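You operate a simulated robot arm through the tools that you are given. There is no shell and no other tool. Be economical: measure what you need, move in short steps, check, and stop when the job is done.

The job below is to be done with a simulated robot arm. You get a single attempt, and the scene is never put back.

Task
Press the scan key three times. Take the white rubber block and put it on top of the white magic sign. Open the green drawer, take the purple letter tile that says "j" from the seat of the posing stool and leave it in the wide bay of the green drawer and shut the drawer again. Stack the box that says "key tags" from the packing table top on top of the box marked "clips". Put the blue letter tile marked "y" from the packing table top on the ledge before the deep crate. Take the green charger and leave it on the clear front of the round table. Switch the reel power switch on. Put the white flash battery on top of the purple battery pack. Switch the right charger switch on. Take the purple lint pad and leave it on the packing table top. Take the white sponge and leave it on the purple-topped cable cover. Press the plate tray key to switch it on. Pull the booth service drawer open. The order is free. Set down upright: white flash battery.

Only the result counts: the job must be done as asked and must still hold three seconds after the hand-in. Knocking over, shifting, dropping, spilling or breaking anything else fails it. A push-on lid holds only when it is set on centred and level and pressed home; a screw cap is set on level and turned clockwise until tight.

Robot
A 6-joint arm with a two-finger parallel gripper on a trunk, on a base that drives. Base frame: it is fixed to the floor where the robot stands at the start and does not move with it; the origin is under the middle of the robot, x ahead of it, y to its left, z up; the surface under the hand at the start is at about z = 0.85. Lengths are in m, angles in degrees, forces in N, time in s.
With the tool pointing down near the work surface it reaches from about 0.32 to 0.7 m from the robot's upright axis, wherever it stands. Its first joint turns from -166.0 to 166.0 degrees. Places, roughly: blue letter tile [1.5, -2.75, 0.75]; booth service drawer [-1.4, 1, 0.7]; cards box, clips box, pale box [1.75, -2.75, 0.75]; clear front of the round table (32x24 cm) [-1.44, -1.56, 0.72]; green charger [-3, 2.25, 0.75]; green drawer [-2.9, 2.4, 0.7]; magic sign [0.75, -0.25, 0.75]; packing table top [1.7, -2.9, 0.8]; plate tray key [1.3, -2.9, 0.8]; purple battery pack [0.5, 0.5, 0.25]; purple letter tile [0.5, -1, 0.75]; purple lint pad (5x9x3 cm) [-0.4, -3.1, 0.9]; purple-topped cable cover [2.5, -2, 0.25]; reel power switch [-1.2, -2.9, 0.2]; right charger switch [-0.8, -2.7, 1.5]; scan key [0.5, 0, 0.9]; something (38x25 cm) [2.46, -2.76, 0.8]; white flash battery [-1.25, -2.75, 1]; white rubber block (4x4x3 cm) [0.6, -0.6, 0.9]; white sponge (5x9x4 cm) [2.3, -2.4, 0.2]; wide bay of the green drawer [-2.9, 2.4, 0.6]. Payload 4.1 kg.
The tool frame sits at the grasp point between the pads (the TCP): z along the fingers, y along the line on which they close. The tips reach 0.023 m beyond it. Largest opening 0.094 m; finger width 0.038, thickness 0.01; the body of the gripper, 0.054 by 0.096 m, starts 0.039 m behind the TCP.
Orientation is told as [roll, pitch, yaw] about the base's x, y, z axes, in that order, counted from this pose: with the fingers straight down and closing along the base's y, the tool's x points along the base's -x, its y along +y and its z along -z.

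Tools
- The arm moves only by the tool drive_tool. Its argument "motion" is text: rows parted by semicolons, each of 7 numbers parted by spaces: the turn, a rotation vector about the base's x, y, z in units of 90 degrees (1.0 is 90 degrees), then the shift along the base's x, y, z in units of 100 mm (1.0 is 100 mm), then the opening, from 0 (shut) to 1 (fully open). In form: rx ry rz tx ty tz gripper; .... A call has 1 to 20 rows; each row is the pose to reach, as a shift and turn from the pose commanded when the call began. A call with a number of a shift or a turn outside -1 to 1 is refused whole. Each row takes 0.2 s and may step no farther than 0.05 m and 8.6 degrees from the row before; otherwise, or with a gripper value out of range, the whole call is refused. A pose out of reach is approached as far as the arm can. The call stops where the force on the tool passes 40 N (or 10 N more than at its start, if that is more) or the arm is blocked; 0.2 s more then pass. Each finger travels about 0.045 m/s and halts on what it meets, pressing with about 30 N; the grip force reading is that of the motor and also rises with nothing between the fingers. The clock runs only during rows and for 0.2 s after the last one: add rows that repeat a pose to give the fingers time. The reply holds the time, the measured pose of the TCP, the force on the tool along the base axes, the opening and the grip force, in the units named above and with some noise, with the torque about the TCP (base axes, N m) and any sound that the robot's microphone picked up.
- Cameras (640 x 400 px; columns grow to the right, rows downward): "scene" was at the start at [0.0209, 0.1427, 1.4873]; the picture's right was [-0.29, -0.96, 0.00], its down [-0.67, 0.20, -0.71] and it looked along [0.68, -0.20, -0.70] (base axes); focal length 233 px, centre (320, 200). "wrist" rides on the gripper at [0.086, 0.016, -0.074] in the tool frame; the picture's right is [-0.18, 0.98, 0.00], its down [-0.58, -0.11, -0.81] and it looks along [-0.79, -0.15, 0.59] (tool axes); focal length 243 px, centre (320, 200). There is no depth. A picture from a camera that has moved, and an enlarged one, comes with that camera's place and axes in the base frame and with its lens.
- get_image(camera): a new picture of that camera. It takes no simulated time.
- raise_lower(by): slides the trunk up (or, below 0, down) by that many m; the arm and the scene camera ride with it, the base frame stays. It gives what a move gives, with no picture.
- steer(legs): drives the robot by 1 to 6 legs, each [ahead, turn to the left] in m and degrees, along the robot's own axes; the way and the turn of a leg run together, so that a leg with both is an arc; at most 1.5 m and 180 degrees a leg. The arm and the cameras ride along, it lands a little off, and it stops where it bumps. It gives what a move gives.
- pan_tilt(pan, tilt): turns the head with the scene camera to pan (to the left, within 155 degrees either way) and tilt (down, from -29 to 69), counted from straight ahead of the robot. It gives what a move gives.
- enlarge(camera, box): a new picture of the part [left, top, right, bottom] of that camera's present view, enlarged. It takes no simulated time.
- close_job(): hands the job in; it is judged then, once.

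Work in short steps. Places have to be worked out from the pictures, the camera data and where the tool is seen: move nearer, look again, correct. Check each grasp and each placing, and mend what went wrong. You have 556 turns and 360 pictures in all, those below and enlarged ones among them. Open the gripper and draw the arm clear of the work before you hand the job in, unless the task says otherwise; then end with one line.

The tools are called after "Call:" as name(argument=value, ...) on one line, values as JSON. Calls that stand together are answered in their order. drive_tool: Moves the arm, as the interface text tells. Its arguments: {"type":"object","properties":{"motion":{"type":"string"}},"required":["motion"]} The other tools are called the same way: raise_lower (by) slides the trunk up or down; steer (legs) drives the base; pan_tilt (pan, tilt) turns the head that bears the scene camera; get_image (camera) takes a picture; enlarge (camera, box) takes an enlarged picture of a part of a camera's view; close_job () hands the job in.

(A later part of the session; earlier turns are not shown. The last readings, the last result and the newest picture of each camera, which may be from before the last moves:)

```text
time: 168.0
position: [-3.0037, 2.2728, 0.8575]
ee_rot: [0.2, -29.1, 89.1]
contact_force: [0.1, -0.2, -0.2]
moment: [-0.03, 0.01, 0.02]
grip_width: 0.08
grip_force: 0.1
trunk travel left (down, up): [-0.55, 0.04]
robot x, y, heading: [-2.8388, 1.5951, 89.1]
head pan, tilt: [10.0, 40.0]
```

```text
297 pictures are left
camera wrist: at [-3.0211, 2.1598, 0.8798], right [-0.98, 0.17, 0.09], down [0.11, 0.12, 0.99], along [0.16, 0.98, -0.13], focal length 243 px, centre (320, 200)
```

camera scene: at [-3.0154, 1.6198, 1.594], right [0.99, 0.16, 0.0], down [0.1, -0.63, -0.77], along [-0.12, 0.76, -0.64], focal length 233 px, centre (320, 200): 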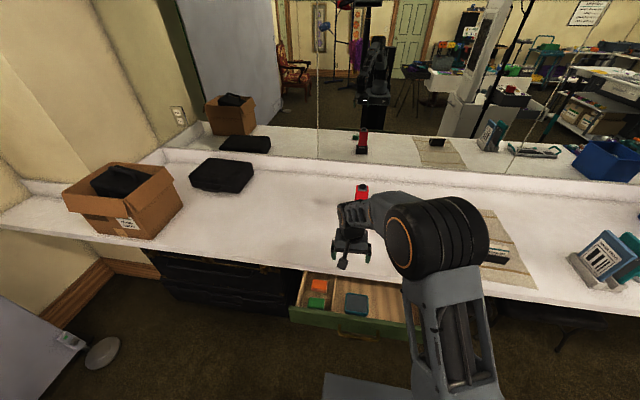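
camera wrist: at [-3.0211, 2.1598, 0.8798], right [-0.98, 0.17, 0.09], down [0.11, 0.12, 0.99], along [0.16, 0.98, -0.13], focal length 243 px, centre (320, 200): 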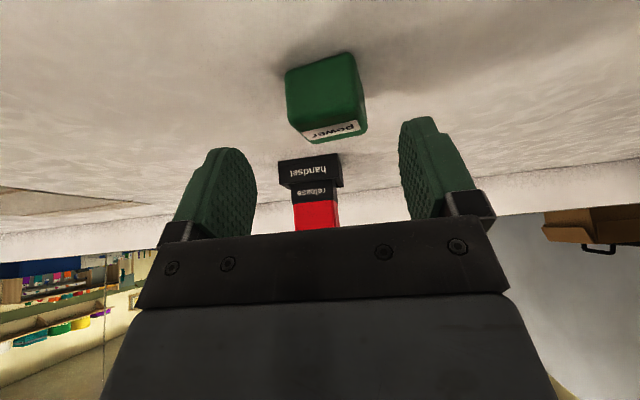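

Good alignment; descend onto it and close.

Call:
drive_tool(motion="0 0 0 0 0.15 -0.2 0.85; 0 0 0 0 0.3 -0.4 0.85; 0 0 0 0 0.46 -0.58 0.85; 0 0 0 0 0.46 -0.58 0.6; 0 0 0 0 0.46 -0.58 0.3; 0 0 0 0 0.46 -0.58 0.3; 0 0 0 0 0.46 -0.58 0.3; 0 0 0 0 0.46 -0.58 0.3")

Call:
get_image(camera="wrist")

```text
time: 168.9
position: [-3.0022, 2.3187, 0.8094]
ee_rot: [0.3, -29.8, 89.1]
contact_force: [10.5, -9.1, 20.6]
moment: [-0.44, -1.04, -0.19]
grip_width: 0.0617
grip_force: 5.1
trunk travel left (down, up): [-0.55, 0.04]
robot x, y, heading: [-2.8396, 1.5962, 89.1]
head pan, tilt: [10.0, 40.0]
stopped in row 4: the force on the tool passed its limit at 46 N (the readings are from after the stop); the commanded pose is now the measured one
```

```text
296 pictures are left
camera wrist: at [-3.0194, 2.2054, 0.831], right [-0.98, 0.18, 0.1], down [0.11, 0.1, 0.99], along [0.16, 0.98, -0.12], focal length 243 px, centre (320, 200)
```

wrist: 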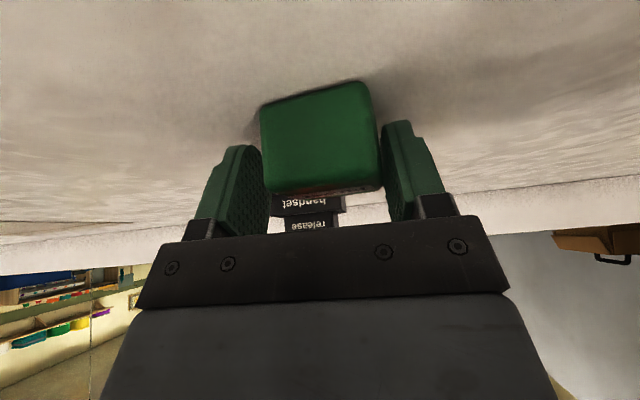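

Tips touched the counter (so it's at 0.78). I raise 3 mm and close the grip.

Call:
drive_tool(motion="0 0 0 0 0.02 0.03 0.6; 0 0 0 0 0.04 0.03 0.4; 0 0 0 0 0.04 0.03 0.3; 0 0 0 0 0.04 0.03 0.3; 0 0 0 0 0.04 0.03 0.3")

Call:
drive_tool(motion="0 0 0 0 0 0.3 0.3; 0 0 0 0 -0.1 0.7 0.3; 0 0 0 0 -0.2 1 0.3; 0 0 0 0 -0.2 1 0.3")

Call:
get_image(camera="wrist")

```text
time: 170.1
position: [-3.0063, 2.3214, 0.81]
ee_rot: [0.4, -29.6, 89.2]
contact_force: [-1.3, 2.8, 19.6]
moment: [-0.04, -0.42, 0.25]
grip_width: 0.0438
grip_force: 29.7
trunk travel left (down, up): [-0.55, 0.04]
robot x, y, heading: [-2.8345, 1.5938, 89.2]
head pan, tilt: [10.0, 40.0]
```

```text
time: 171.1
position: [-3.0034, 2.3002, 0.9073]
ee_rot: [0.3, -29.3, 89.1]
contact_force: [0.0, -0.5, -0.9]
moment: [0.01, 0.01, 0.03]
grip_width: 0.0437
grip_force: 29.9
trunk travel left (down, up): [-0.55, 0.04]
robot x, y, heading: [-2.8361, 1.5924, 89.1]
head pan, tilt: [10.0, 40.0]
```

```text
295 pictures are left
camera wrist: at [-3.0216, 2.1885, 0.9295], right [-0.98, 0.17, 0.09], down [0.11, 0.11, 0.99], along [0.16, 0.98, -0.13], focal length 243 px, centre (320, 200)
```

wrist: 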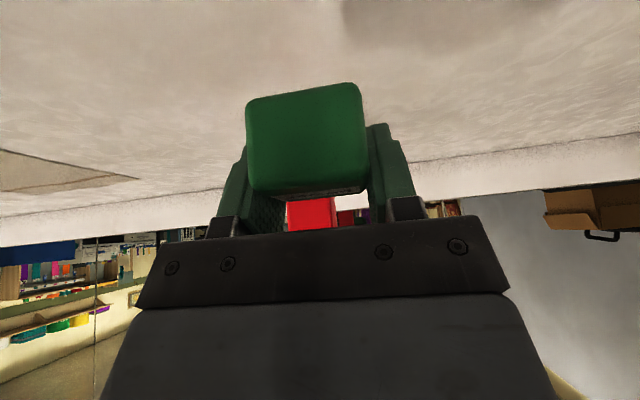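

Charger is held (44 mm). I straighten the tool and tuck the arm before driving.

Call:
drive_tool(motion="-0.08 0 0 0 -0.3 0.2 0.3; -0.16 0 0 0.1 -0.6 0.4 0.3; -0.24 0 0 0.2 -0.9 0.6 0.3; -0.32 0 0 0.3 -1 0.8 0.3; -0.32 0 0 0.5 -1 1 0.3; -0.32 0 0 0.5 -1 1 0.3")

Call:
drive_tool(motion="0 0 0 0.2 -0.4 0.2 0.3; 0 0 0 0.4 -0.8 0.3 0.3; 0 0 0 0.6 -1 0.4 0.3; 0 0 0 0.8 -1 0.5 0.3; 0 0 0 1 -1 0.5 0.3; 0 0 0 1 -1 0.5 0.3")

Call:
steer(legs=[[-1.26, 0], [0, -90], [1.3, 0], [1.35, 0]])

Call:
pan_tilt(pan=-60, tilt=30)

Call:
get_image(camera="scene")

```text
time: 172.5
position: [-2.9526, 2.202, 1.0071]
ee_rot: [-0.2, -0.4, 89.3]
contact_force: [0.6, 0.6, -1.2]
moment: [0.06, -0.01, -0.02]
grip_width: 0.0438
grip_force: 30.0
trunk travel left (down, up): [-0.55, 0.04]
robot x, y, heading: [-2.8353, 1.5922, 89.1]
head pan, tilt: [10.0, 40.0]
```

```text
time: 173.9
position: [-2.8542, 2.1009, 1.0583]
ee_rot: [-0.2, -0.5, 89.1]
contact_force: [-0.4, 0.1, -0.3]
moment: [0.03, 0.02, 0.01]
grip_width: 0.0437
grip_force: 29.7
trunk travel left (down, up): [-0.55, 0.04]
robot x, y, heading: [-2.838, 1.5934, 89.3]
head pan, tilt: [10.0, 40.0]
```

```text
time: 196.5
position: [0.2791, 0.3126, 1.0569]
ee_rot: [-0.1, -0.5, -0.4]
contact_force: [0.1, -0.3, -0.8]
moment: [0.03, -0.01, -0.03]
grip_width: 0.0437
grip_force: 30.4
trunk travel left (down, up): [-0.55, 0.04]
robot x, y, heading: [-0.23, 0.2918, -0.4]
head pan, tilt: [10.0, 40.0]
```

```text
time: 197.9
position: [0.2782, 0.3116, 1.0583]
ee_rot: [-0.1, -0.5, -0.4]
contact_force: [1.0, 0.2, -0.3]
moment: [-0.05, -0.03, 0.0]
grip_width: 0.0437
grip_force: 29.9
trunk travel left (down, up): [-0.55, 0.04]
robot x, y, heading: [-0.2297, 0.2913, -0.3]
head pan, tilt: [-60.0, 30.0]
```

```text
294 pictures are left
camera scene: at [-0.2401, 0.3794, 1.6094], right [-0.87, -0.49, 0.0], down [-0.25, 0.44, -0.87], along [0.43, -0.75, -0.5], focal length 233 px, centre (320, 200)
```

scene: 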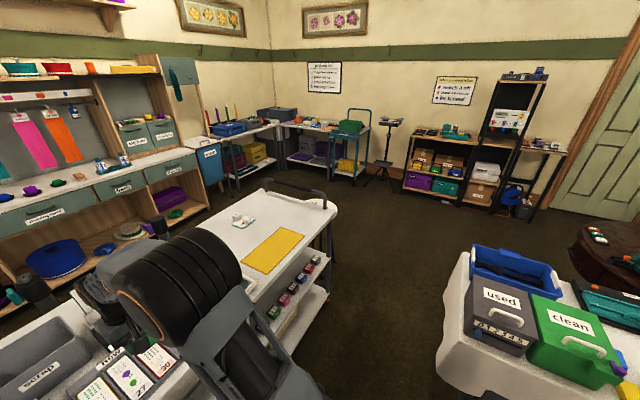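

Clear route south between cart and table. I go through it toward the open floor.

Call:
steer(legs=[[0.1, 0], [0, -90], [1.3, 0], [0.5, 0]])

Call:
pan_tilt(pan=-80, tilt=30)

Call:
get_image(camera="scene")

```text
time: 211.6
position: [-0.1008, -2.0185, 1.0573]
ee_rot: [-0.1, -0.5, -89.5]
contact_force: [-0.6, 0.6, -1.3]
moment: [-0.02, 0.01, 0.05]
grip_width: 0.0435
grip_force: 29.6
trunk travel left (down, up): [-0.55, 0.04]
robot x, y, heading: [-0.1286, -1.5096, -89.8]
head pan, tilt: [-60.0, 30.0]
```

```text
time: 212.4
position: [-0.1005, -2.0176, 1.0586]
ee_rot: [-0.2, -0.6, -89.6]
contact_force: [0.1, -0.4, -0.1]
moment: [-0.03, 0.01, 0.02]
grip_width: 0.0438
grip_force: 30.2
trunk travel left (down, up): [-0.55, 0.04]
robot x, y, heading: [-0.1293, -1.5103, -90.0]
head pan, tilt: [-80.0, 30.0]
```

```text
293 pictures are left
camera scene: at [-0.048, -1.4659, 1.6094], right [-0.18, 0.98, 0.0], down [0.49, 0.09, -0.87], along [-0.85, -0.15, -0.5], focal length 233 px, centre (320, 200)
```

scene: 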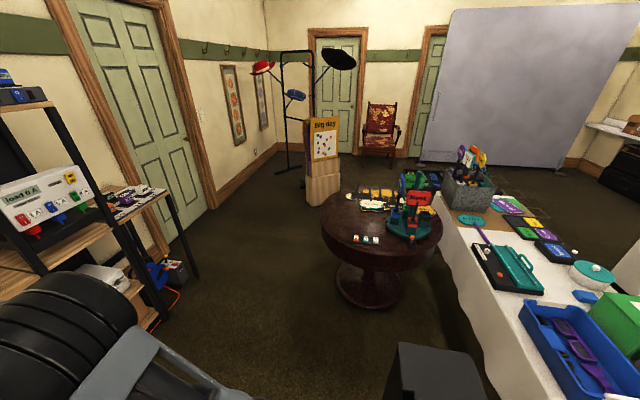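

The round table stands at about (-1.33, -1.29). I zoom to see its clear front.

Call:
enlarge(camera="scene", box=[300, 160, 460, 280])

```text
3.33 times, centred on (380, 220) of scene
camera zoom: at [-0.048, -1.4659, 1.6094], right [-0.18, 0.98, 0.0], down [0.49, 0.09, -0.87], along [-0.85, -0.15, -0.5], focal length 778 px, centre (120, 133)
```

zoom: 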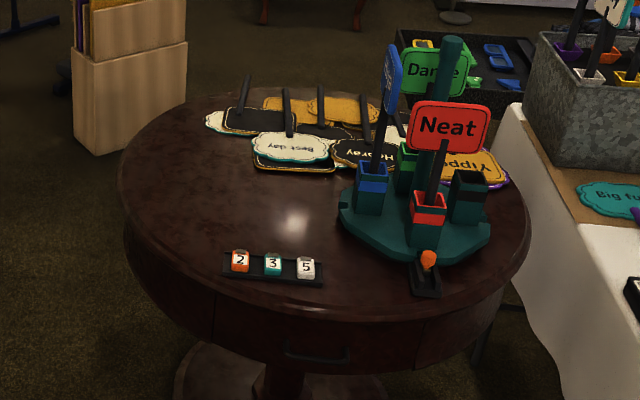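

Table centre ≈(-1.465, -1.30), radius 0.39; its south part is clear. I approach from the east to put the charger at about (-1.42, -1.56).

Call:
steer(legs=[[0, -90], [0.65, 0]])

Call:
pan_tilt(pan=0, tilt=50)

Call:
get_image(camera="scene")

Call:
get_image(camera="wrist")

```text
time: 219.8
position: [-1.2893, -1.5429, 1.0576]
ee_rot: [-0.3, -0.5, -179.5]
contact_force: [-0.7, 0.0, -1.1]
moment: [-0.04, 0.0, 0.03]
grip_width: 0.0436
grip_force: 30.3
trunk travel left (down, up): [-0.55, 0.04]
robot x, y, heading: [-0.7809, -1.5125, -179.4]
head pan, tilt: [-80.0, 30.0]
```

```text
time: 221.4
position: [-1.2886, -1.5433, 1.0573]
ee_rot: [-0.3, -0.5, -179.6]
contact_force: [0.2, 0.2, -1.0]
moment: [-0.03, 0.03, 0.03]
grip_width: 0.0438
grip_force: 29.9
trunk travel left (down, up): [-0.55, 0.04]
robot x, y, heading: [-0.7781, -1.5125, -179.7]
head pan, tilt: [0.0, 50.0]
```

```text
291 pictures are left
camera scene: at [-0.7939, -1.6811, 1.5799], right [-0.01, 1.0, 0.0], down [0.77, 0.0, -0.64], along [-0.64, 0.0, -0.77], focal length 233 px, centre (320, 200)
```

scene: 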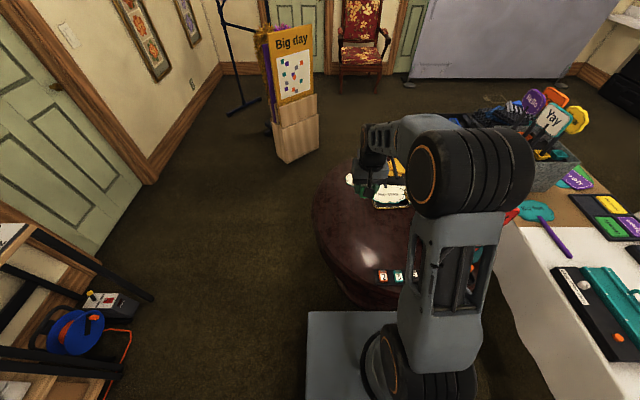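

```text
290 pictures are left
camera wrist: at [-1.2009, -1.5593, 1.1312], right [-0.17, -0.98, 0.0], down [-0.57, 0.1, 0.81], along [-0.8, 0.14, -0.58], focal length 243 px, centre (320, 200)
```

wrist: 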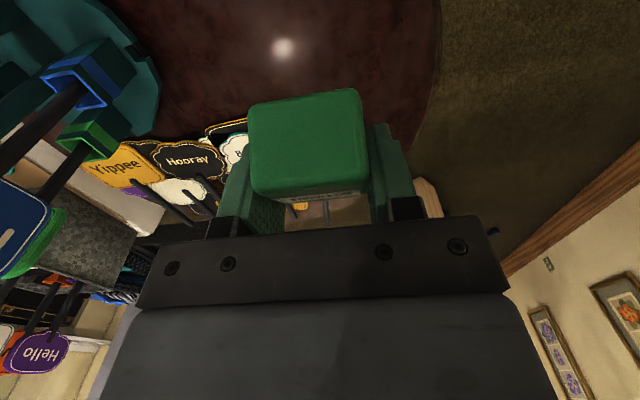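

The cube was gripped with a 29° tilted tool, so I tilt the tool forward by the same to level it, and descend over the clear area.

Call:
drive_tool(motion="0 0.08 0 -0.2 0 -0.2 0.3; 0 0.16 0 -0.4 0 -0.4 0.3; 0 0.24 0 -0.6 -0.05 -0.6 0.3; 0 0.32 0 -0.8 -0.1 -0.8 0.3; 0 0.32 0 -1 -0.17 -1 0.3; 0 0.32 0 -1 -0.17 -1 0.3")

Call:
drive_tool(motion="0 0 0 -0.1 0 -0.3 0.3; 0 0 0 -0.2 0 -0.6 0.3; 0 0 0 -0.3 0 -0.9 0.3; 0 0 0 -0.3 0 -1 0.3; 0 0 0 -0.3 0 -1 0.3")

Call:
get_image(camera="wrist")

Call:
get_image(camera="scene")

```text
time: 222.8
position: [-1.3908, -1.5599, 0.9575]
ee_rot: [-0.5, -29.4, -179.4]
contact_force: [-0.2, -0.2, -0.7]
moment: [-0.02, -0.01, 0.04]
grip_width: 0.044
grip_force: 30.0
trunk travel left (down, up): [-0.55, 0.04]
robot x, y, heading: [-0.778, -1.5145, -179.4]
head pan, tilt: [0.0, 50.0]
```

```text
time: 224.0
position: [-1.4182, -1.5599, 0.8581]
ee_rot: [-0.5, -29.3, -179.4]
contact_force: [0.6, 0.7, -1.2]
moment: [-0.02, -0.01, 0.03]
grip_width: 0.0438
grip_force: 29.8
trunk travel left (down, up): [-0.55, 0.04]
robot x, y, heading: [-0.7793, -1.5189, -179.5]
head pan, tilt: [0.0, 50.0]
```

```text
289 pictures are left
camera wrist: at [-1.3064, -1.5759, 0.8804], right [-0.15, -0.98, 0.08], down [-0.11, 0.1, 0.99], along [-0.98, 0.14, -0.13], focal length 243 px, centre (320, 200)
```

wrist: 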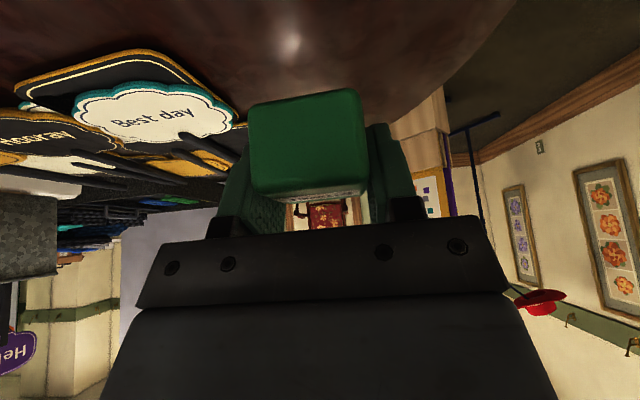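

```text
288 pictures are left
camera scene: at [-0.7938, -1.6811, 1.5799], right [-0.01, 1.0, 0.0], down [0.77, 0.01, -0.64], along [-0.64, 0.0, -0.77], focal length 233 px, centre (320, 200)
```

scene: 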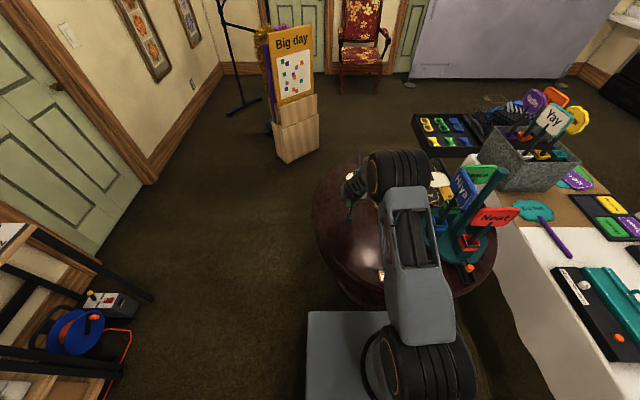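

Space below is clear. Lowering to contact.

Call:
drive_tool(motion="0 0 0 0 0 -0.3 0.3; 0 0 0 0 0 -0.6 0.3; 0 0 0 0 0 -0.7 0.3; 0 0 0 0 0 -0.8 0.3; 0 0 0 0 0 -0.84 0.3; 0 0 0 0 0 -0.88 0.3; 0 0 0 0 0 -0.92 0.3; 0 0 0 0 0 -0.95 0.3; 0 0 0 0 0 -0.98 0.3; 0 0 0 0 0 -1 0.3")

```text
time: 226.2
position: [-1.4183, -1.5602, 0.757]
ee_rot: [-0.4, -29.3, -179.5]
contact_force: [0.9, 0.2, -1.4]
moment: [-0.01, 0.01, 0.0]
grip_width: 0.0437
grip_force: 29.9
trunk travel left (down, up): [-0.55, 0.04]
robot x, y, heading: [-0.7789, -1.5146, -179.3]
head pan, tilt: [0.0, 50.0]
```

Not yet touching; continue in small steps.

Call:
drive_tool(motion="0 0 0 0 0 -0.03 0.3; 0 0 0 0 0 -0.06 0.3; 0 0 0 0 0 -0.09 0.3; 0 0 0 0 0 -0.12 0.3; 0 0 0 0 0 -0.15 0.3; 0 0 0 0 0 -0.18 0.3; 0 0 0 0 0 -0.21 0.3; 0 0 0 0 0 -0.24 0.3; 0 0 0 0 0 -0.27 0.3; 0 0 0 0 0 -0.3 0.3")

Call:
get_image(camera="wrist")

```text
time: 227.4
position: [-1.4224, -1.5602, 0.7499]
ee_rot: [-0.5, -30.2, -179.5]
contact_force: [0.2, -0.2, 18.6]
moment: [-0.46, -0.02, 0.16]
grip_width: 0.0435
grip_force: 30.2
trunk travel left (down, up): [-0.55, 0.04]
robot x, y, heading: [-0.7792, -1.5153, -179.6]
head pan, tilt: [0.0, 50.0]
stopped in row 6: the force on the tool passed its limit at 44 N (the readings are from after the stop); the commanded pose is now the measured one
```

```text
287 pictures are left
camera wrist: at [-1.3102, -1.5765, 0.77], right [-0.15, -0.98, 0.09], down [-0.1, 0.1, 0.99], along [-0.98, 0.14, -0.11], focal length 243 px, centre (320, 200)
```

wrist: 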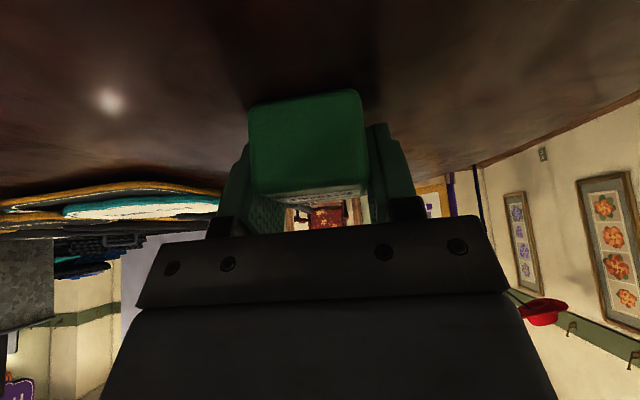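

On the table. I release and retreat along the tool axis.

Call:
drive_tool(motion="0 0 0 0 0 0.01 0.4; 0 0 0 0 0 0.01 0.6; 0 0 0 0 0 0.01 0.85; 0 0 0 0 0 0.01 0.85; 0 0 0 0 0 0.01 0.85; 0 0 0 0.15 0 0.27 0.85; 0 0 0 0.3 0 0.54 0.9; 0 0 0 0.45 0 0.8 1; 0 0 0 0.6 0 1 1; 0 0 0 0.6 0 1 1")

Call:
get_image(camera="wrist")

```text
time: 228.3
position: [-1.4205, -1.5562, 0.7496]
ee_rot: [-0.7, -30.1, -179.6]
contact_force: [7.6, 5.6, 13.6]
moment: [-0.41, -0.31, 0.37]
grip_width: 0.0775
grip_force: 0.0
trunk travel left (down, up): [-0.55, 0.04]
robot x, y, heading: [-0.7842, -1.5151, -179.9]
head pan, tilt: [0.0, 50.0]
stopped in row 4: the force on the tool passed its limit at 56 N (the readings are from after the stop); the commanded pose is now the measured one
```

```text
286 pictures are left
camera wrist: at [-1.3093, -1.5742, 0.7703], right [-0.16, -0.98, 0.08], down [-0.1, 0.1, 0.99], along [-0.98, 0.15, -0.11], focal length 243 px, centre (320, 200)
```

wrist: 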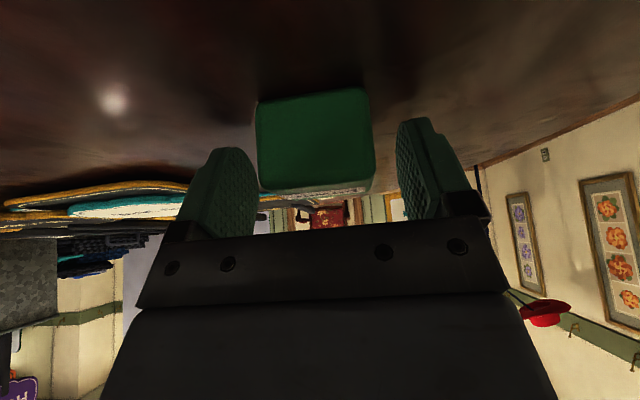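

Released; the fingertips are touching the table. Retreating up and back.

Call:
drive_tool(motion="0 0 0 0.05 -0.03 0.1 0.9; 0 0 0 0.15 -0.03 0.3 1; 0 0 0 0.3 -0.03 0.6 1; 0 0 0 0.5 -0.03 0.9 1; 0 0 0 0.6 0 1 1; 0 0 0 0.6 0 1 1")

Call:
get_image(camera="wrist")

Call:
get_image(camera="scene")

```text
time: 229.7
position: [-1.3627, -1.5581, 0.8485]
ee_rot: [-0.6, -30.0, -179.7]
contact_force: [0.8, 0.8, -0.8]
moment: [0.03, 0.0, -0.01]
grip_width: 0.0939
grip_force: 0.0
trunk travel left (down, up): [-0.55, 0.04]
robot x, y, heading: [-0.7784, -1.5145, -179.6]
head pan, tilt: [0.0, 50.0]
```

```text
285 pictures are left
camera wrist: at [-1.2494, -1.5741, 0.8692], right [-0.16, -0.98, 0.08], down [-0.1, 0.1, 0.99], along [-0.98, 0.15, -0.12], focal length 243 px, centre (320, 200)
```

wrist: 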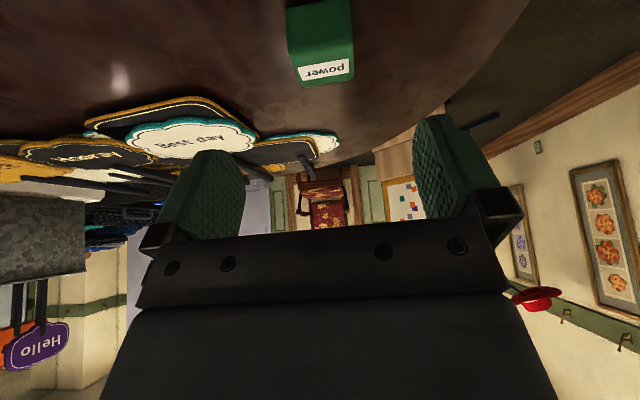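

```text
284 pictures are left
camera scene: at [-0.7945, -1.681, 1.5799], right [0.0, 1.0, 0.0], down [0.77, 0.0, -0.64], along [-0.64, 0.0, -0.77], focal length 233 px, centre (320, 200)
```

scene: 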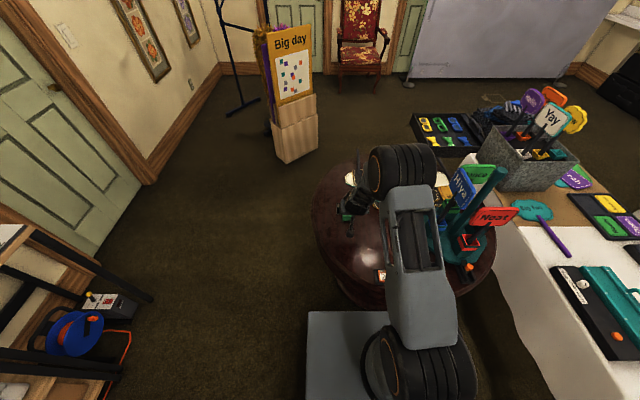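

The charger stands upright, label up. I straighten and tuck the arm, then turn to face the charger shelf to the south.

Call:
drive_tool(motion="0 -0.08 0 0.2 0 0.3 1; 0 -0.16 0 0.4 0 0.6 1; 0 -0.24 0 0.6 0 0.9 1; 0 -0.32 0 0.8 0 1 1; 0 -0.33 0 1 0 1 1; 0 -0.33 0 1 0 1 1")

Call:
steer(legs=[[0, 90]])

Call:
pan_tilt(pan=0, tilt=25)

Call:
get_image(camera="scene")

```text
time: 231.1
position: [-1.2619, -1.5572, 0.9481]
ee_rot: [-0.4, -0.2, -179.7]
contact_force: [-0.4, -0.6, -0.4]
moment: [0.05, 0.03, 0.0]
grip_width: 0.0943
grip_force: 0.1
out of reach, approached as far as the arm can: row 1, 2
trunk travel left (down, up): [-0.55, 0.04]
robot x, y, heading: [-0.7787, -1.5147, -179.8]
head pan, tilt: [0.0, 50.0]
```

```text
time: 235.3
position: [-0.7385, -1.9959, 0.949]
ee_rot: [-0.4, -0.2, -89.9]
contact_force: [0.4, -0.4, 1.2]
moment: [0.05, 0.04, -0.04]
grip_width: 0.0939
grip_force: 0.0
trunk travel left (down, up): [-0.55, 0.04]
robot x, y, heading: [-0.7831, -1.5127, -90.0]
head pan, tilt: [0.0, 50.0]
```

```text
time: 236.2
position: [-0.738, -1.9958, 0.949]
ee_rot: [-0.4, -0.2, -89.8]
contact_force: [0.1, 0.2, -0.5]
moment: [0.0, 0.01, 0.01]
grip_width: 0.094
grip_force: 0.1
trunk travel left (down, up): [-0.55, 0.04]
robot x, y, heading: [-0.7809, -1.5167, -90.1]
head pan, tilt: [0.0, 25.0]
```

```text
283 pictures are left
camera scene: at [-0.6113, -1.5467, 1.6173], right [-1.0, 0.0, 0.0], down [0.0, 0.42, -0.91], along [0.0, -0.91, -0.42], focal length 233 px, centre (320, 200)
```

scene: 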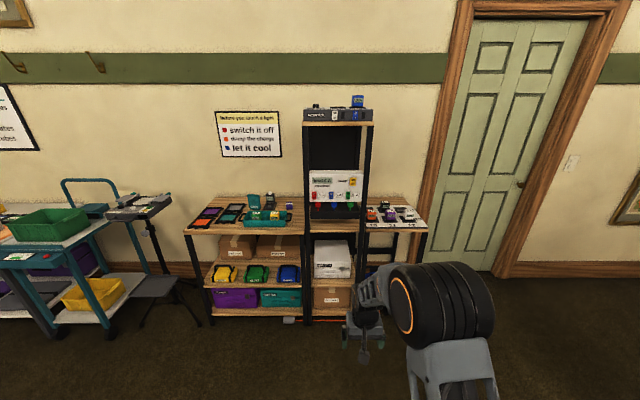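

Call:
enlarge(camera="scene", box=[280, 80, 440, 240])

Call:
enlarge(camera="scene", box=[160, 180, 320, 330])

```text
2.50 times, centred on (360, 160) of scene
camera zoom: at [-0.6113, -1.5467, 1.6173], right [-1.0, 0.0, 0.0], down [0.0, 0.42, -0.91], along [0.0, -0.91, -0.42], focal length 583 px, centre (220, 300)
```

zoom: 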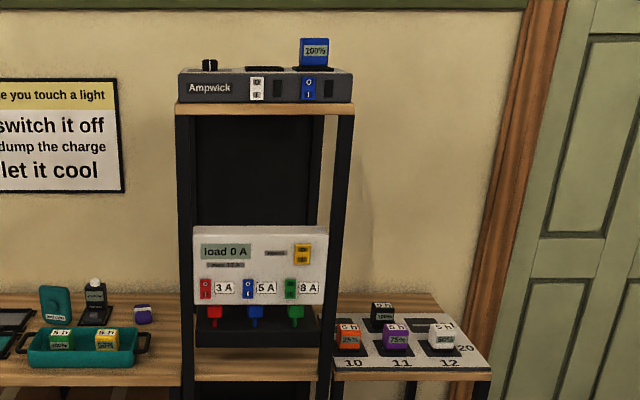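

```text
2.67 times, centred on (240, 255) of scene
camera zoom: at [-0.6113, -1.5467, 1.6173], right [-1.0, 0.0, 0.0], down [0.0, 0.42, -0.91], along [0.0, -0.91, -0.42], focal length 622 px, centre (533, 53)
```

zoom: 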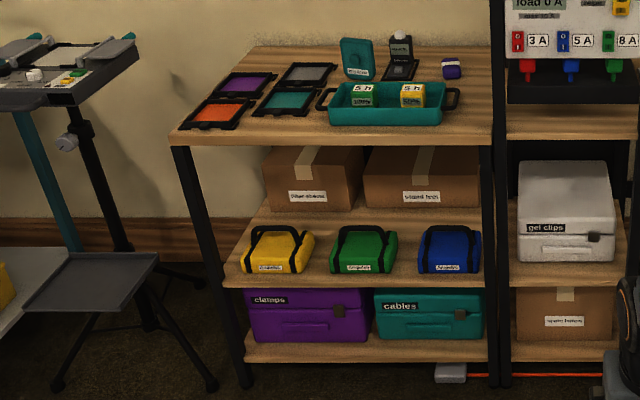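

Right charger switch = the blue rocker on the Ampwick unit near (-0.77, -2.64, 1.52). I drive nearer and take a close look.

Call:
steer(legs=[[0.4, 0]])

Call:
pan_tilt(pan=0, tilt=10)

Call:
get_image(camera="scene")

Call:
enlarge(camera="scene", box=[300, 120, 400, 200])

```text
time: 238.8
position: [-0.742, -2.3987, 0.9484]
ee_rot: [-0.4, -0.2, -90.0]
contact_force: [-1.1, -0.4, 0.7]
moment: [0.01, 0.0, -0.01]
grip_width: 0.0942
grip_force: 0.0
trunk travel left (down, up): [-0.55, 0.04]
robot x, y, heading: [-0.7834, -1.9195, -90.5]
head pan, tilt: [0.0, 25.0]
```

```text
time: 239.5
position: [-0.7421, -2.3988, 0.9483]
ee_rot: [-0.5, -0.2, -90.1]
contact_force: [-0.1, 0.8, -0.1]
moment: [0.0, -0.01, -0.02]
grip_width: 0.0942
grip_force: 0.1
trunk travel left (down, up): [-0.55, 0.04]
robot x, y, heading: [-0.7822, -1.9187, -90.3]
head pan, tilt: [0.0, 10.0]
```

```text
280 pictures are left
camera scene: at [-0.6125, -1.9514, 1.6417], right [-1.0, 0.0, 0.0], down [0.0, 0.17, -0.98], along [0.0, -0.98, -0.17], focal length 233 px, centre (320, 200)
```

scene: 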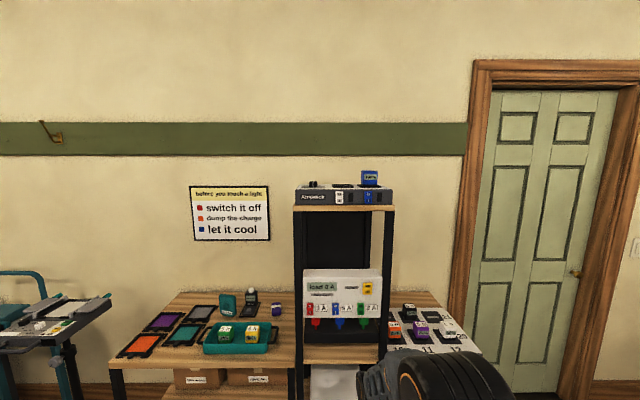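

```text
5.00 times, centred on (350, 160) of scene
camera zoom: at [-0.6125, -1.9514, 1.6417], right [-1.0, 0.0, 0.0], down [0.0, 0.17, -0.98], along [0.0, -0.98, -0.17], focal length 1167 px, centre (170, 400)
```

zoom: 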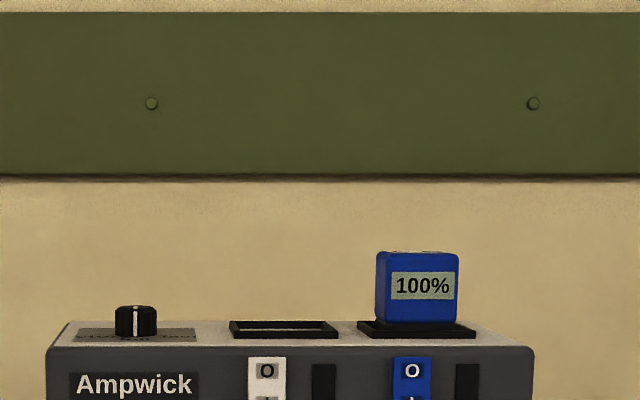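

Call:
enlarge(camera="scene", box=[330, 165, 400, 220])

```text
7.27 times, centred on (365, 192) of scene
camera zoom: at [-0.6125, -1.9514, 1.6417], right [-1.0, 0.0, 0.0], down [0.0, 0.17, -0.98], along [0.0, -0.98, -0.17], focal length 1697 px, centre (-7, 254)
```

zoom: 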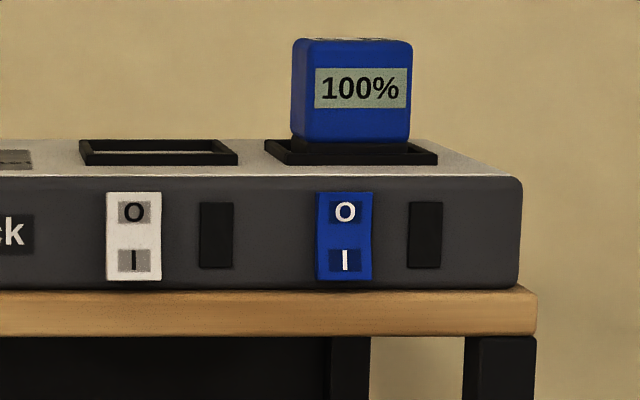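

The blue rocker's "I" half is at about (-0.805, -2.87, 1.48). I raise the arm with the fingers shut and pitched nearly forward, then advance the base a bit.

Call:
drive_tool(motion="-0.08 0 0 0 0.1 0.2 0.7; -0.16 0 0 0 0.2 0.4 0.4; -0.24 0 0 0 0.3 0.6 0; -0.32 0 0 0 0.3 0.8 0; -0.4 0 0 0 0.3 1 0; -0.48 0 0 0 0.3 1 0; -0.56 0 0 0 0.3 1 0; -0.64 0 0 0 0.3 1 0; -0.72 0 0 0 0.3 1 0; -0.778 0 0 0 0.3 1 0; -0.778 0 0 0 0.3 1 0")

Call:
raise_lower(by=0.04)

Call:
drive_tool(motion="0 0 0 -0.2 0 0.4 0; 0 0 0 -0.4 0 0.8 0; 0 0 0 -0.6 0 1 0; 0 0 0 -0.6 0 1 0")

Call:
drive_tool(motion="0 0 0 0 0 0.4 0; 0 0 0 0 0 0.8 0; 0 0 0 0 0 1 0; 0 0 0 0 0 1 0")

Call:
drive_tool(motion="0 0 0 0 0 0.4 0; 0 0 0 0 0 0.8 0; 0 0 0 0 0 1 0; 0 0 0 0 0 1 0")

```text
time: 241.9
position: [-0.7325, -2.3944, 1.0576]
ee_rot: [-3.5, -70.0, -87.2]
contact_force: [0.0, 0.7, 0.2]
moment: [-0.02, -0.01, 0.02]
grip_width: 0.0001
grip_force: 30.0
out of reach, approached as far as the arm can: row 6, 7, 8, 9, 10, 11
trunk travel left (down, up): [-0.55, 0.04]
robot x, y, heading: [-0.7803, -1.9178, -90.2]
head pan, tilt: [0.0, 10.0]
```

```text
time: 242.8
position: [-0.7314, -2.3946, 1.0976]
ee_rot: [-3.6, -69.9, -87.3]
contact_force: [-0.1, 0.1, 0.8]
moment: [0.0, 0.01, -0.01]
grip_width: 0.0
grip_force: 29.8
trunk travel left (down, up): [-0.59, 0.0]
robot x, y, heading: [-0.7835, -1.9161, -90.4]
head pan, tilt: [0.0, 10.0]
```

```text
time: 243.8
position: [-0.7586, -2.3917, 1.196]
ee_rot: [-4.0, -69.9, -87.3]
contact_force: [-0.1, -0.7, 0.6]
moment: [0.01, -0.01, -0.05]
grip_width: 0.0
grip_force: 30.2
out of reach, approached as far as the arm can: row 1, 2, 3, 4
trunk travel left (down, up): [-0.59, 0.0]
robot x, y, heading: [-0.779, -1.9167, -90.4]
head pan, tilt: [0.0, 10.0]
```

```text
time: 244.8
position: [-0.7586, -2.3908, 1.2966]
ee_rot: [-3.5, -70.0, -87.2]
contact_force: [-0.6, 0.2, -0.2]
moment: [0.01, 0.0, -0.05]
grip_width: 0.0
grip_force: 30.2
trunk travel left (down, up): [-0.59, 0.0]
robot x, y, heading: [-0.7815, -1.9175, -90.4]
head pan, tilt: [0.0, 10.0]
```

```text
time: 245.8
position: [-0.7589, -2.3915, 1.3962]
ee_rot: [-3.5, -70.1, -87.3]
contact_force: [-0.4, -0.5, -0.6]
moment: [0.01, 0.02, 0.04]
grip_width: 0.0
grip_force: 30.4
trunk travel left (down, up): [-0.59, 0.0]
robot x, y, heading: [-0.7798, -1.9183, -90.2]
head pan, tilt: [0.0, 10.0]
```

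Call:
steer(legs=[[0.2, 0]])

Call:
drive_tool(motion="0 0 0 -0.2 -0.1 0.4 0; 0 0 0 -0.46 -0.2 0.72 0; 0 0 0 -0.46 -0.3 0.72 0; 0 0 0 -0.46 -0.3 0.72 0")

Call:
get_image(camera="wrist")

Call:
get_image(camera="scene")

```text
time: 247.3
position: [-0.7602, -2.5931, 1.3957]
ee_rot: [-3.4, -69.9, -87.3]
contact_force: [-0.3, -0.5, 0.2]
moment: [-0.01, -0.03, 0.02]
grip_width: 0.0
grip_force: 29.7
trunk travel left (down, up): [-0.59, 0.0]
robot x, y, heading: [-0.783, -2.1193, -90.3]
head pan, tilt: [0.0, 10.0]
```

```text
time: 248.3
position: [-0.8064, -2.6217, 1.466]
ee_rot: [-3.5, -70.0, -87.2]
contact_force: [0.1, -0.1, 0.0]
moment: [0.01, -0.01, -0.01]
grip_width: 0.0
grip_force: 30.4
trunk travel left (down, up): [-0.59, 0.0]
robot x, y, heading: [-0.7817, -2.1151, -90.4]
head pan, tilt: [0.0, 10.0]
```

```text
277 pictures are left
camera wrist: at [-0.7901, -2.5227, 1.4099], right [0.99, -0.07, 0.15], down [-0.09, 0.56, 0.82], along [-0.15, -0.83, 0.55], focal length 243 px, centre (320, 200)
```

wrist: 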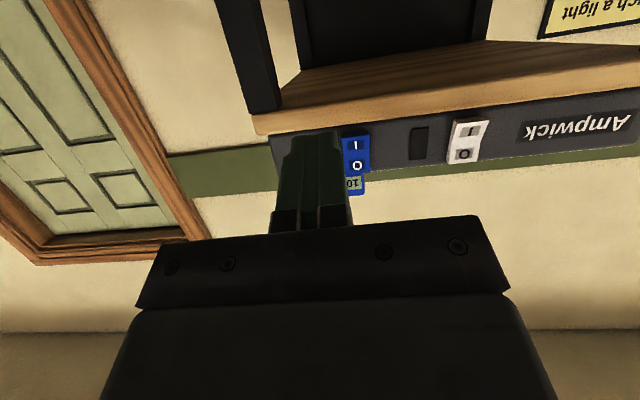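

```text
276 pictures are left
camera scene: at [-0.6136, -2.1518, 1.6817], right [-1.0, 0.01, 0.0], down [0.0, 0.17, -0.98], along [-0.01, -0.98, -0.17], focal length 233 px, centre (320, 200)
```

scene: 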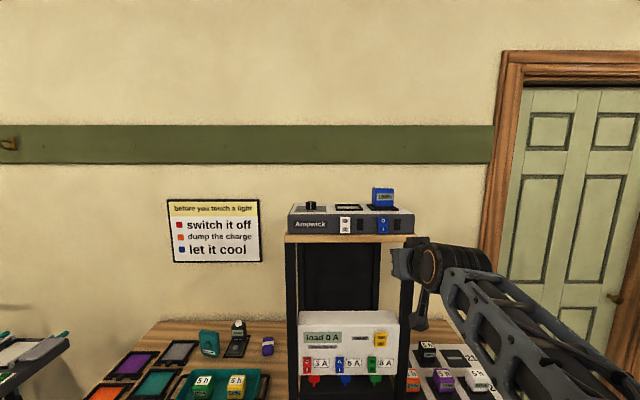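

Refined: "I" half at (-0.784, -2.749, 1.498). I align in x and z, then press forward in small steps.

Call:
drive_tool(motion="0 0 0 0.22 0 0.2 0; 0 0 0 0.22 -0.4 0.2 0; 0 0 0 0.22 -0.75 0.2 0; 0 0 0 0.22 -0.75 0.2 0")

Call:
get_image(camera="wrist")

Call:
enlarge(camera="scene", box=[330, 180, 460, 280])

```text
time: 249.3
position: [-0.7843, -2.6966, 1.4881]
ee_rot: [-3.6, -70.1, -87.3]
contact_force: [-0.2, 0.3, 0.3]
moment: [0.0, 0.0, -0.01]
grip_width: 0.0001
grip_force: 29.7
trunk travel left (down, up): [-0.59, 0.0]
robot x, y, heading: [-0.7825, -2.1202, -90.0]
head pan, tilt: [0.0, 10.0]
```

```text
275 pictures are left
camera wrist: at [-0.7683, -2.5982, 1.4309], right [0.99, -0.07, 0.15], down [-0.09, 0.56, 0.82], along [-0.15, -0.83, 0.55], focal length 243 px, centre (320, 200)
```

wrist: 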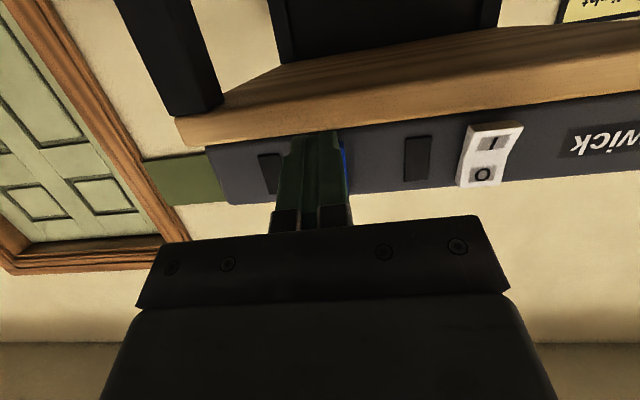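

```text
4.00 times, centred on (395, 230) of scene
camera zoom: at [-0.6136, -2.1515, 1.6817], right [-1.0, 0.01, 0.0], down [0.0, 0.17, -0.98], along [-0.01, -0.98, -0.17], focal length 933 px, centre (20, 80)
```

zoom: 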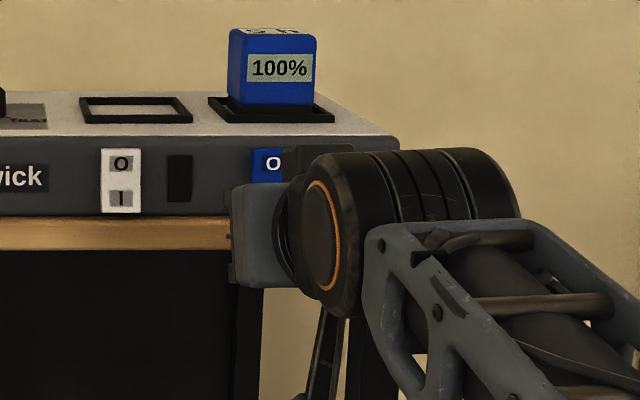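

Aligned. Pressing forward slowly.

Call:
drive_tool(motion="0 0 0 0.03 -0.1 0 0; 0 0 0 0.03 -0.15 0 0; 0 0 0 0.03 -0.2 0 0; 0 0 0 0.03 -0.24 0 0; 0 0 0 0.03 -0.28 0 0; 0 0 0 0.03 -0.32 0 0; 0 0 0 0.03 -0.36 0 0; 0 0 0 0.03 -0.4 0 0; 0 0 0 0.03 -0.44 0 0")

```text
time: 250.7
position: [-0.7826, -2.7161, 1.49]
ee_rot: [-3.4, -69.8, -87.3]
contact_force: [-0.4, 32.7, -5.0]
moment: [-0.21, -0.1, 0.04]
grip_width: 0.0001
grip_force: 29.9
trunk travel left (down, up): [-0.59, 0.0]
robot x, y, heading: [-0.7776, -2.116, -90.0]
head pan, tilt: [0.0, 10.0]
stopped in row 6: the force on the tool passed its limit at 47 N (the readings are from after the stop); the commanded pose is now the measured one
```

No click heard. I back off and look at the rocker.

Call:
drive_tool(motion="0 0 0 0 0.3 0 0; 0 0 0 0 0.6 -0.2 0; 0 0 0 -0.2 0.8 -0.4 0; 0 0 0 -0.5 0.8 -0.6 0; 0 0 0 -0.5 0.8 -0.6 0")

Call:
enlarge(camera="wrist", box=[280, 50, 520, 220])

Call:
enlarge(camera="scene", box=[330, 180, 430, 260])

```text
time: 251.9
position: [-0.8304, -2.6445, 1.427]
ee_rot: [-3.5, -69.6, -87.2]
contact_force: [0.7, -0.5, 0.4]
moment: [-0.02, 0.01, 0.01]
grip_width: 0.0
grip_force: 30.2
trunk travel left (down, up): [-0.59, 0.0]
robot x, y, heading: [-0.7825, -2.1155, -90.2]
head pan, tilt: [0.0, 10.0]
```

```text
2.35 times, centred on (400, 135) of wrist
camera zoom: at [-0.8147, -2.5465, 1.3705], right [0.99, -0.07, 0.15], down [-0.09, 0.56, 0.83], along [-0.15, -0.83, 0.54], focal length 571 px, centre (132, 353)
```

zoom: 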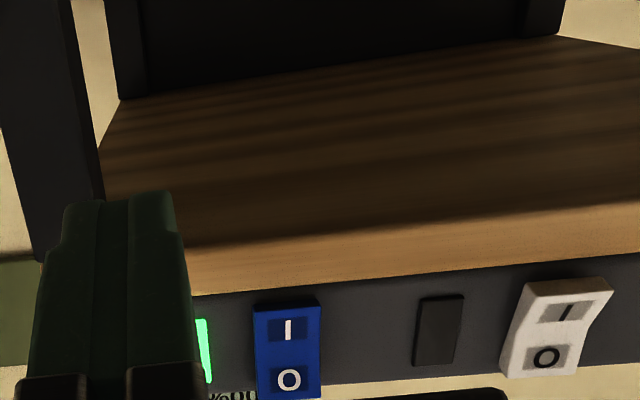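

```text
5.00 times, centred on (380, 220) of scene
camera zoom: at [-0.6134, -2.1512, 1.6817], right [-1.0, 0.01, 0.0], down [0.0, 0.17, -0.98], along [-0.01, -0.98, -0.17], focal length 1167 px, centre (20, 100)
```

zoom: 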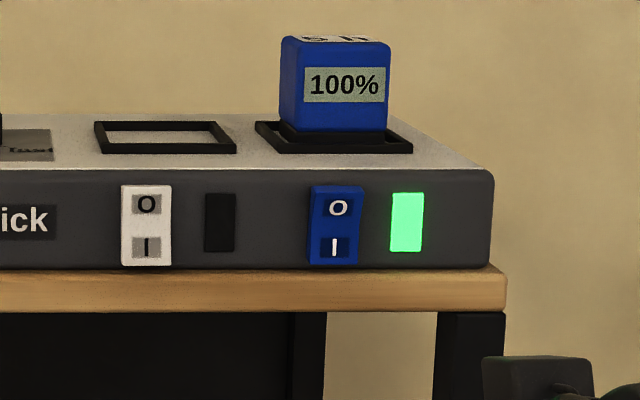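

The green lamp is lit: the right charger is on. Next the reel power switch; I back off a little and look low to the right.

Call:
steer(legs=[[-0.3, 0]])

Call:
pan_tilt(pan=-25, tilt=45)

Call:
get_image(camera="scene")

```text
time: 253.9
position: [-0.8303, -2.344, 1.4263]
ee_rot: [-3.4, -69.7, -87.4]
contact_force: [-0.1, 0.6, 0.3]
moment: [0.01, -0.02, -0.02]
grip_width: 0.0
grip_force: 29.9
trunk travel left (down, up): [-0.59, 0.0]
robot x, y, heading: [-0.7811, -1.815, -90.4]
head pan, tilt: [0.0, 10.0]
```

```text
time: 254.9
position: [-0.8304, -2.3441, 1.4254]
ee_rot: [-3.5, -69.6, -87.3]
contact_force: [0.0, 0.1, -0.5]
moment: [0.0, -0.01, -0.01]
grip_width: 0.0001
grip_force: 30.0
trunk travel left (down, up): [-0.59, 0.0]
robot x, y, heading: [-0.7781, -1.815, -90.4]
head pan, tilt: [-25.0, 45.0]
```

```text
271 pictures are left
camera scene: at [-0.646, -1.8311, 1.6268], right [-0.9, 0.43, 0.0], down [0.3, 0.64, -0.71], along [-0.3, -0.64, -0.71], focal length 233 px, centre (320, 200)
```

scene: 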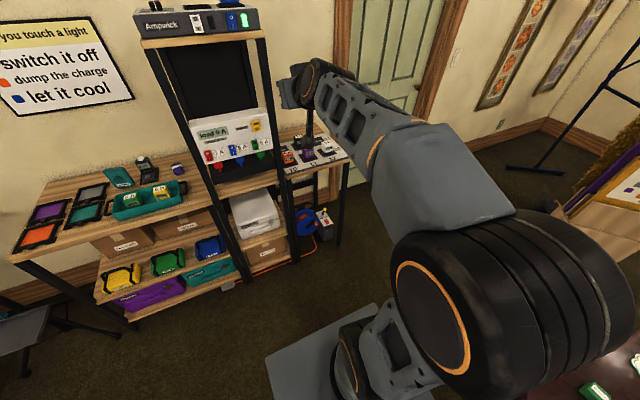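

Call:
enlarge(camera="scene", box=[270, 130, 360, 270])

```text
2.86 times, centred on (315, 200) of scene
camera zoom: at [-0.646, -1.8311, 1.6268], right [-0.9, 0.43, 0.0], down [0.3, 0.64, -0.71], along [-0.3, -0.64, -0.71], focal length 667 px, centre (334, 200)
```

zoom: 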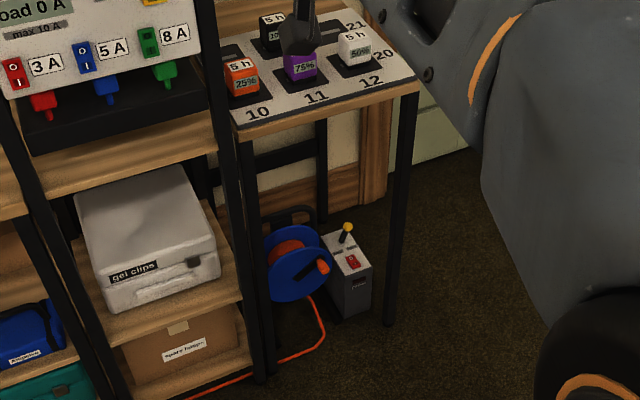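

The reel's box (yellow-tipped lever and a red switch) is at about (-1.17, -2.85) under the small table. I shift the robot to x≈-1.13 facing it and lower the trunk.

Call:
steer(legs=[[0, -60], [0.4, 0], [0, 60]])

Call:
raise_lower(by=-0.5)

Call:
pan_tilt(pan=0, tilt=35)

Call:
get_image(camera="scene")

Call:
get_image(camera="wrist")

```text
time: 262.7
position: [-1.1792, -2.5378, 1.4281]
ee_rot: [-3.6, -69.6, -87.8]
contact_force: [-0.3, -0.8, -0.3]
moment: [0.03, 0.02, 0.04]
grip_width: 0.0
grip_force: 29.8
trunk travel left (down, up): [-0.59, 0.0]
robot x, y, heading: [-1.1227, -2.0077, -90.8]
head pan, tilt: [-25.0, 45.0]
```

```text
refused: -0.5 is not a number from -0.4 to 0.4
```

```text
time: 263.6
position: [-1.1786, -2.5364, 1.4269]
ee_rot: [-3.4, -69.7, -87.8]
contact_force: [0.6, 0.9, -0.1]
moment: [-0.02, 0.04, -0.03]
grip_width: 0.0
grip_force: 29.9
trunk travel left (down, up): [-0.59, 0.0]
robot x, y, heading: [-1.1278, -2.0118, -90.8]
head pan, tilt: [0.0, 35.0]
```

```text
269 pictures are left
camera scene: at [-0.9578, -2.0408, 1.6416], right [-1.0, 0.01, 0.0], down [0.01, 0.57, -0.82], along [-0.01, -0.82, -0.57], focal length 233 px, centre (320, 200)
```

scene: 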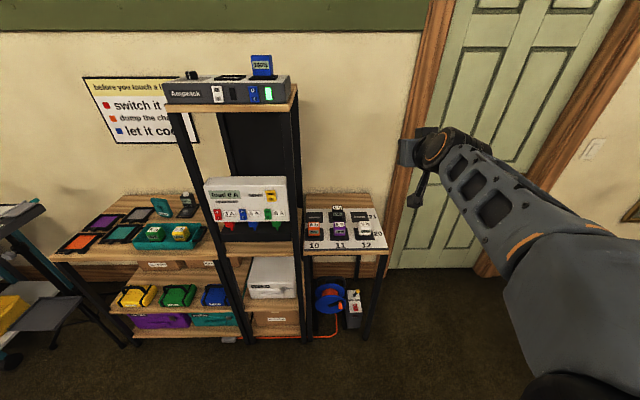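

```text
268 pictures are left
camera wrist: at [-1.162, -2.4395, 1.3707], right [0.98, -0.08, 0.15], down [-0.08, 0.56, 0.83], along [-0.15, -0.83, 0.54], focal length 243 px, centre (320, 200)
```

wrist: 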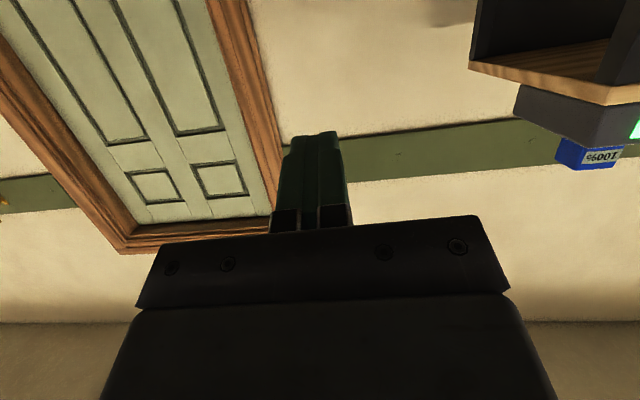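

Call:
raise_lower(by=-0.4)

Call:
raise_lower(by=-0.19)

Call:
pan_tilt(pan=-5, tilt=40)

Call:
get_image(camera="scene")

Call:
get_image(camera="wrist")

```text
time: 267.5
position: [-1.179, -2.5388, 1.0261]
ee_rot: [-3.5, -69.5, -87.8]
contact_force: [-0.9, -0.2, -0.8]
moment: [-0.03, -0.01, 0.01]
grip_width: 0.0
grip_force: 30.0
trunk travel left (down, up): [-0.19, 0.4]
robot x, y, heading: [-1.1281, -2.0109, -90.5]
head pan, tilt: [0.0, 35.0]
```

```text
time: 269.5
position: [-1.1786, -2.5383, 0.8365]
ee_rot: [-3.4, -69.6, -87.8]
contact_force: [-0.2, 0.4, -1.0]
moment: [-0.05, -0.02, 0.02]
grip_width: 0.0
grip_force: 30.0
trunk travel left (down, up): [0.0, 0.59]
robot x, y, heading: [-1.1276, -2.0074, -90.8]
head pan, tilt: [0.0, 35.0]
```

```text
time: 270.2
position: [-1.1787, -2.5389, 0.8365]
ee_rot: [-3.6, -69.5, -87.8]
contact_force: [-0.2, -0.3, -0.2]
moment: [0.02, 0.01, -0.02]
grip_width: 0.0
grip_force: 30.2
trunk travel left (down, up): [0.0, 0.59]
robot x, y, heading: [-1.1239, -2.0112, -90.5]
head pan, tilt: [-5.0, 40.0]
```

```text
267 pictures are left
camera scene: at [-0.9651, -2.0373, 1.0441], right [-0.99, 0.1, 0.0], down [0.06, 0.64, -0.77], along [-0.08, -0.76, -0.64], focal length 233 px, centre (320, 200)
```

scene: 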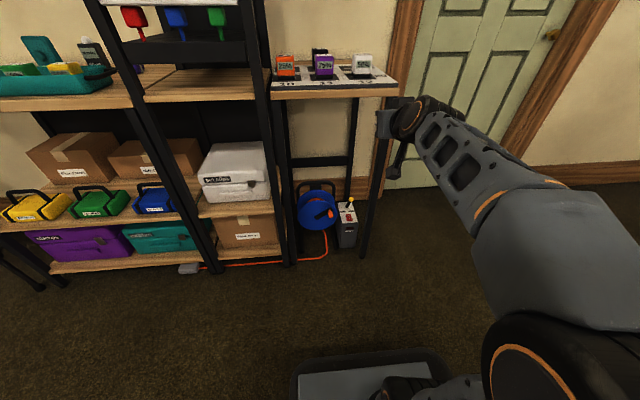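

```text
266 pictures are left
camera wrist: at [-1.162, -2.4395, 0.7807], right [0.98, -0.08, 0.15], down [-0.08, 0.56, 0.83], along [-0.15, -0.83, 0.54], focal length 243 px, centre (320, 200)
```

wrist: 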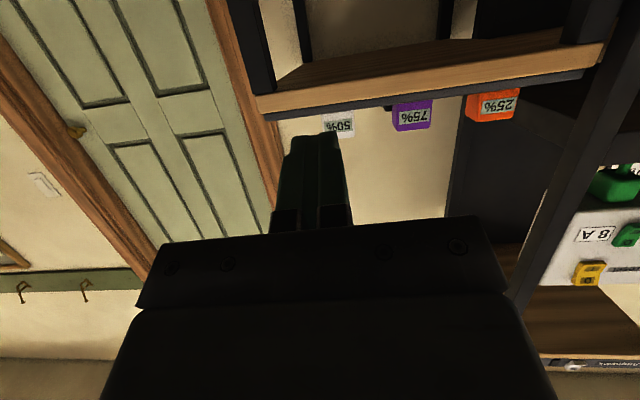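

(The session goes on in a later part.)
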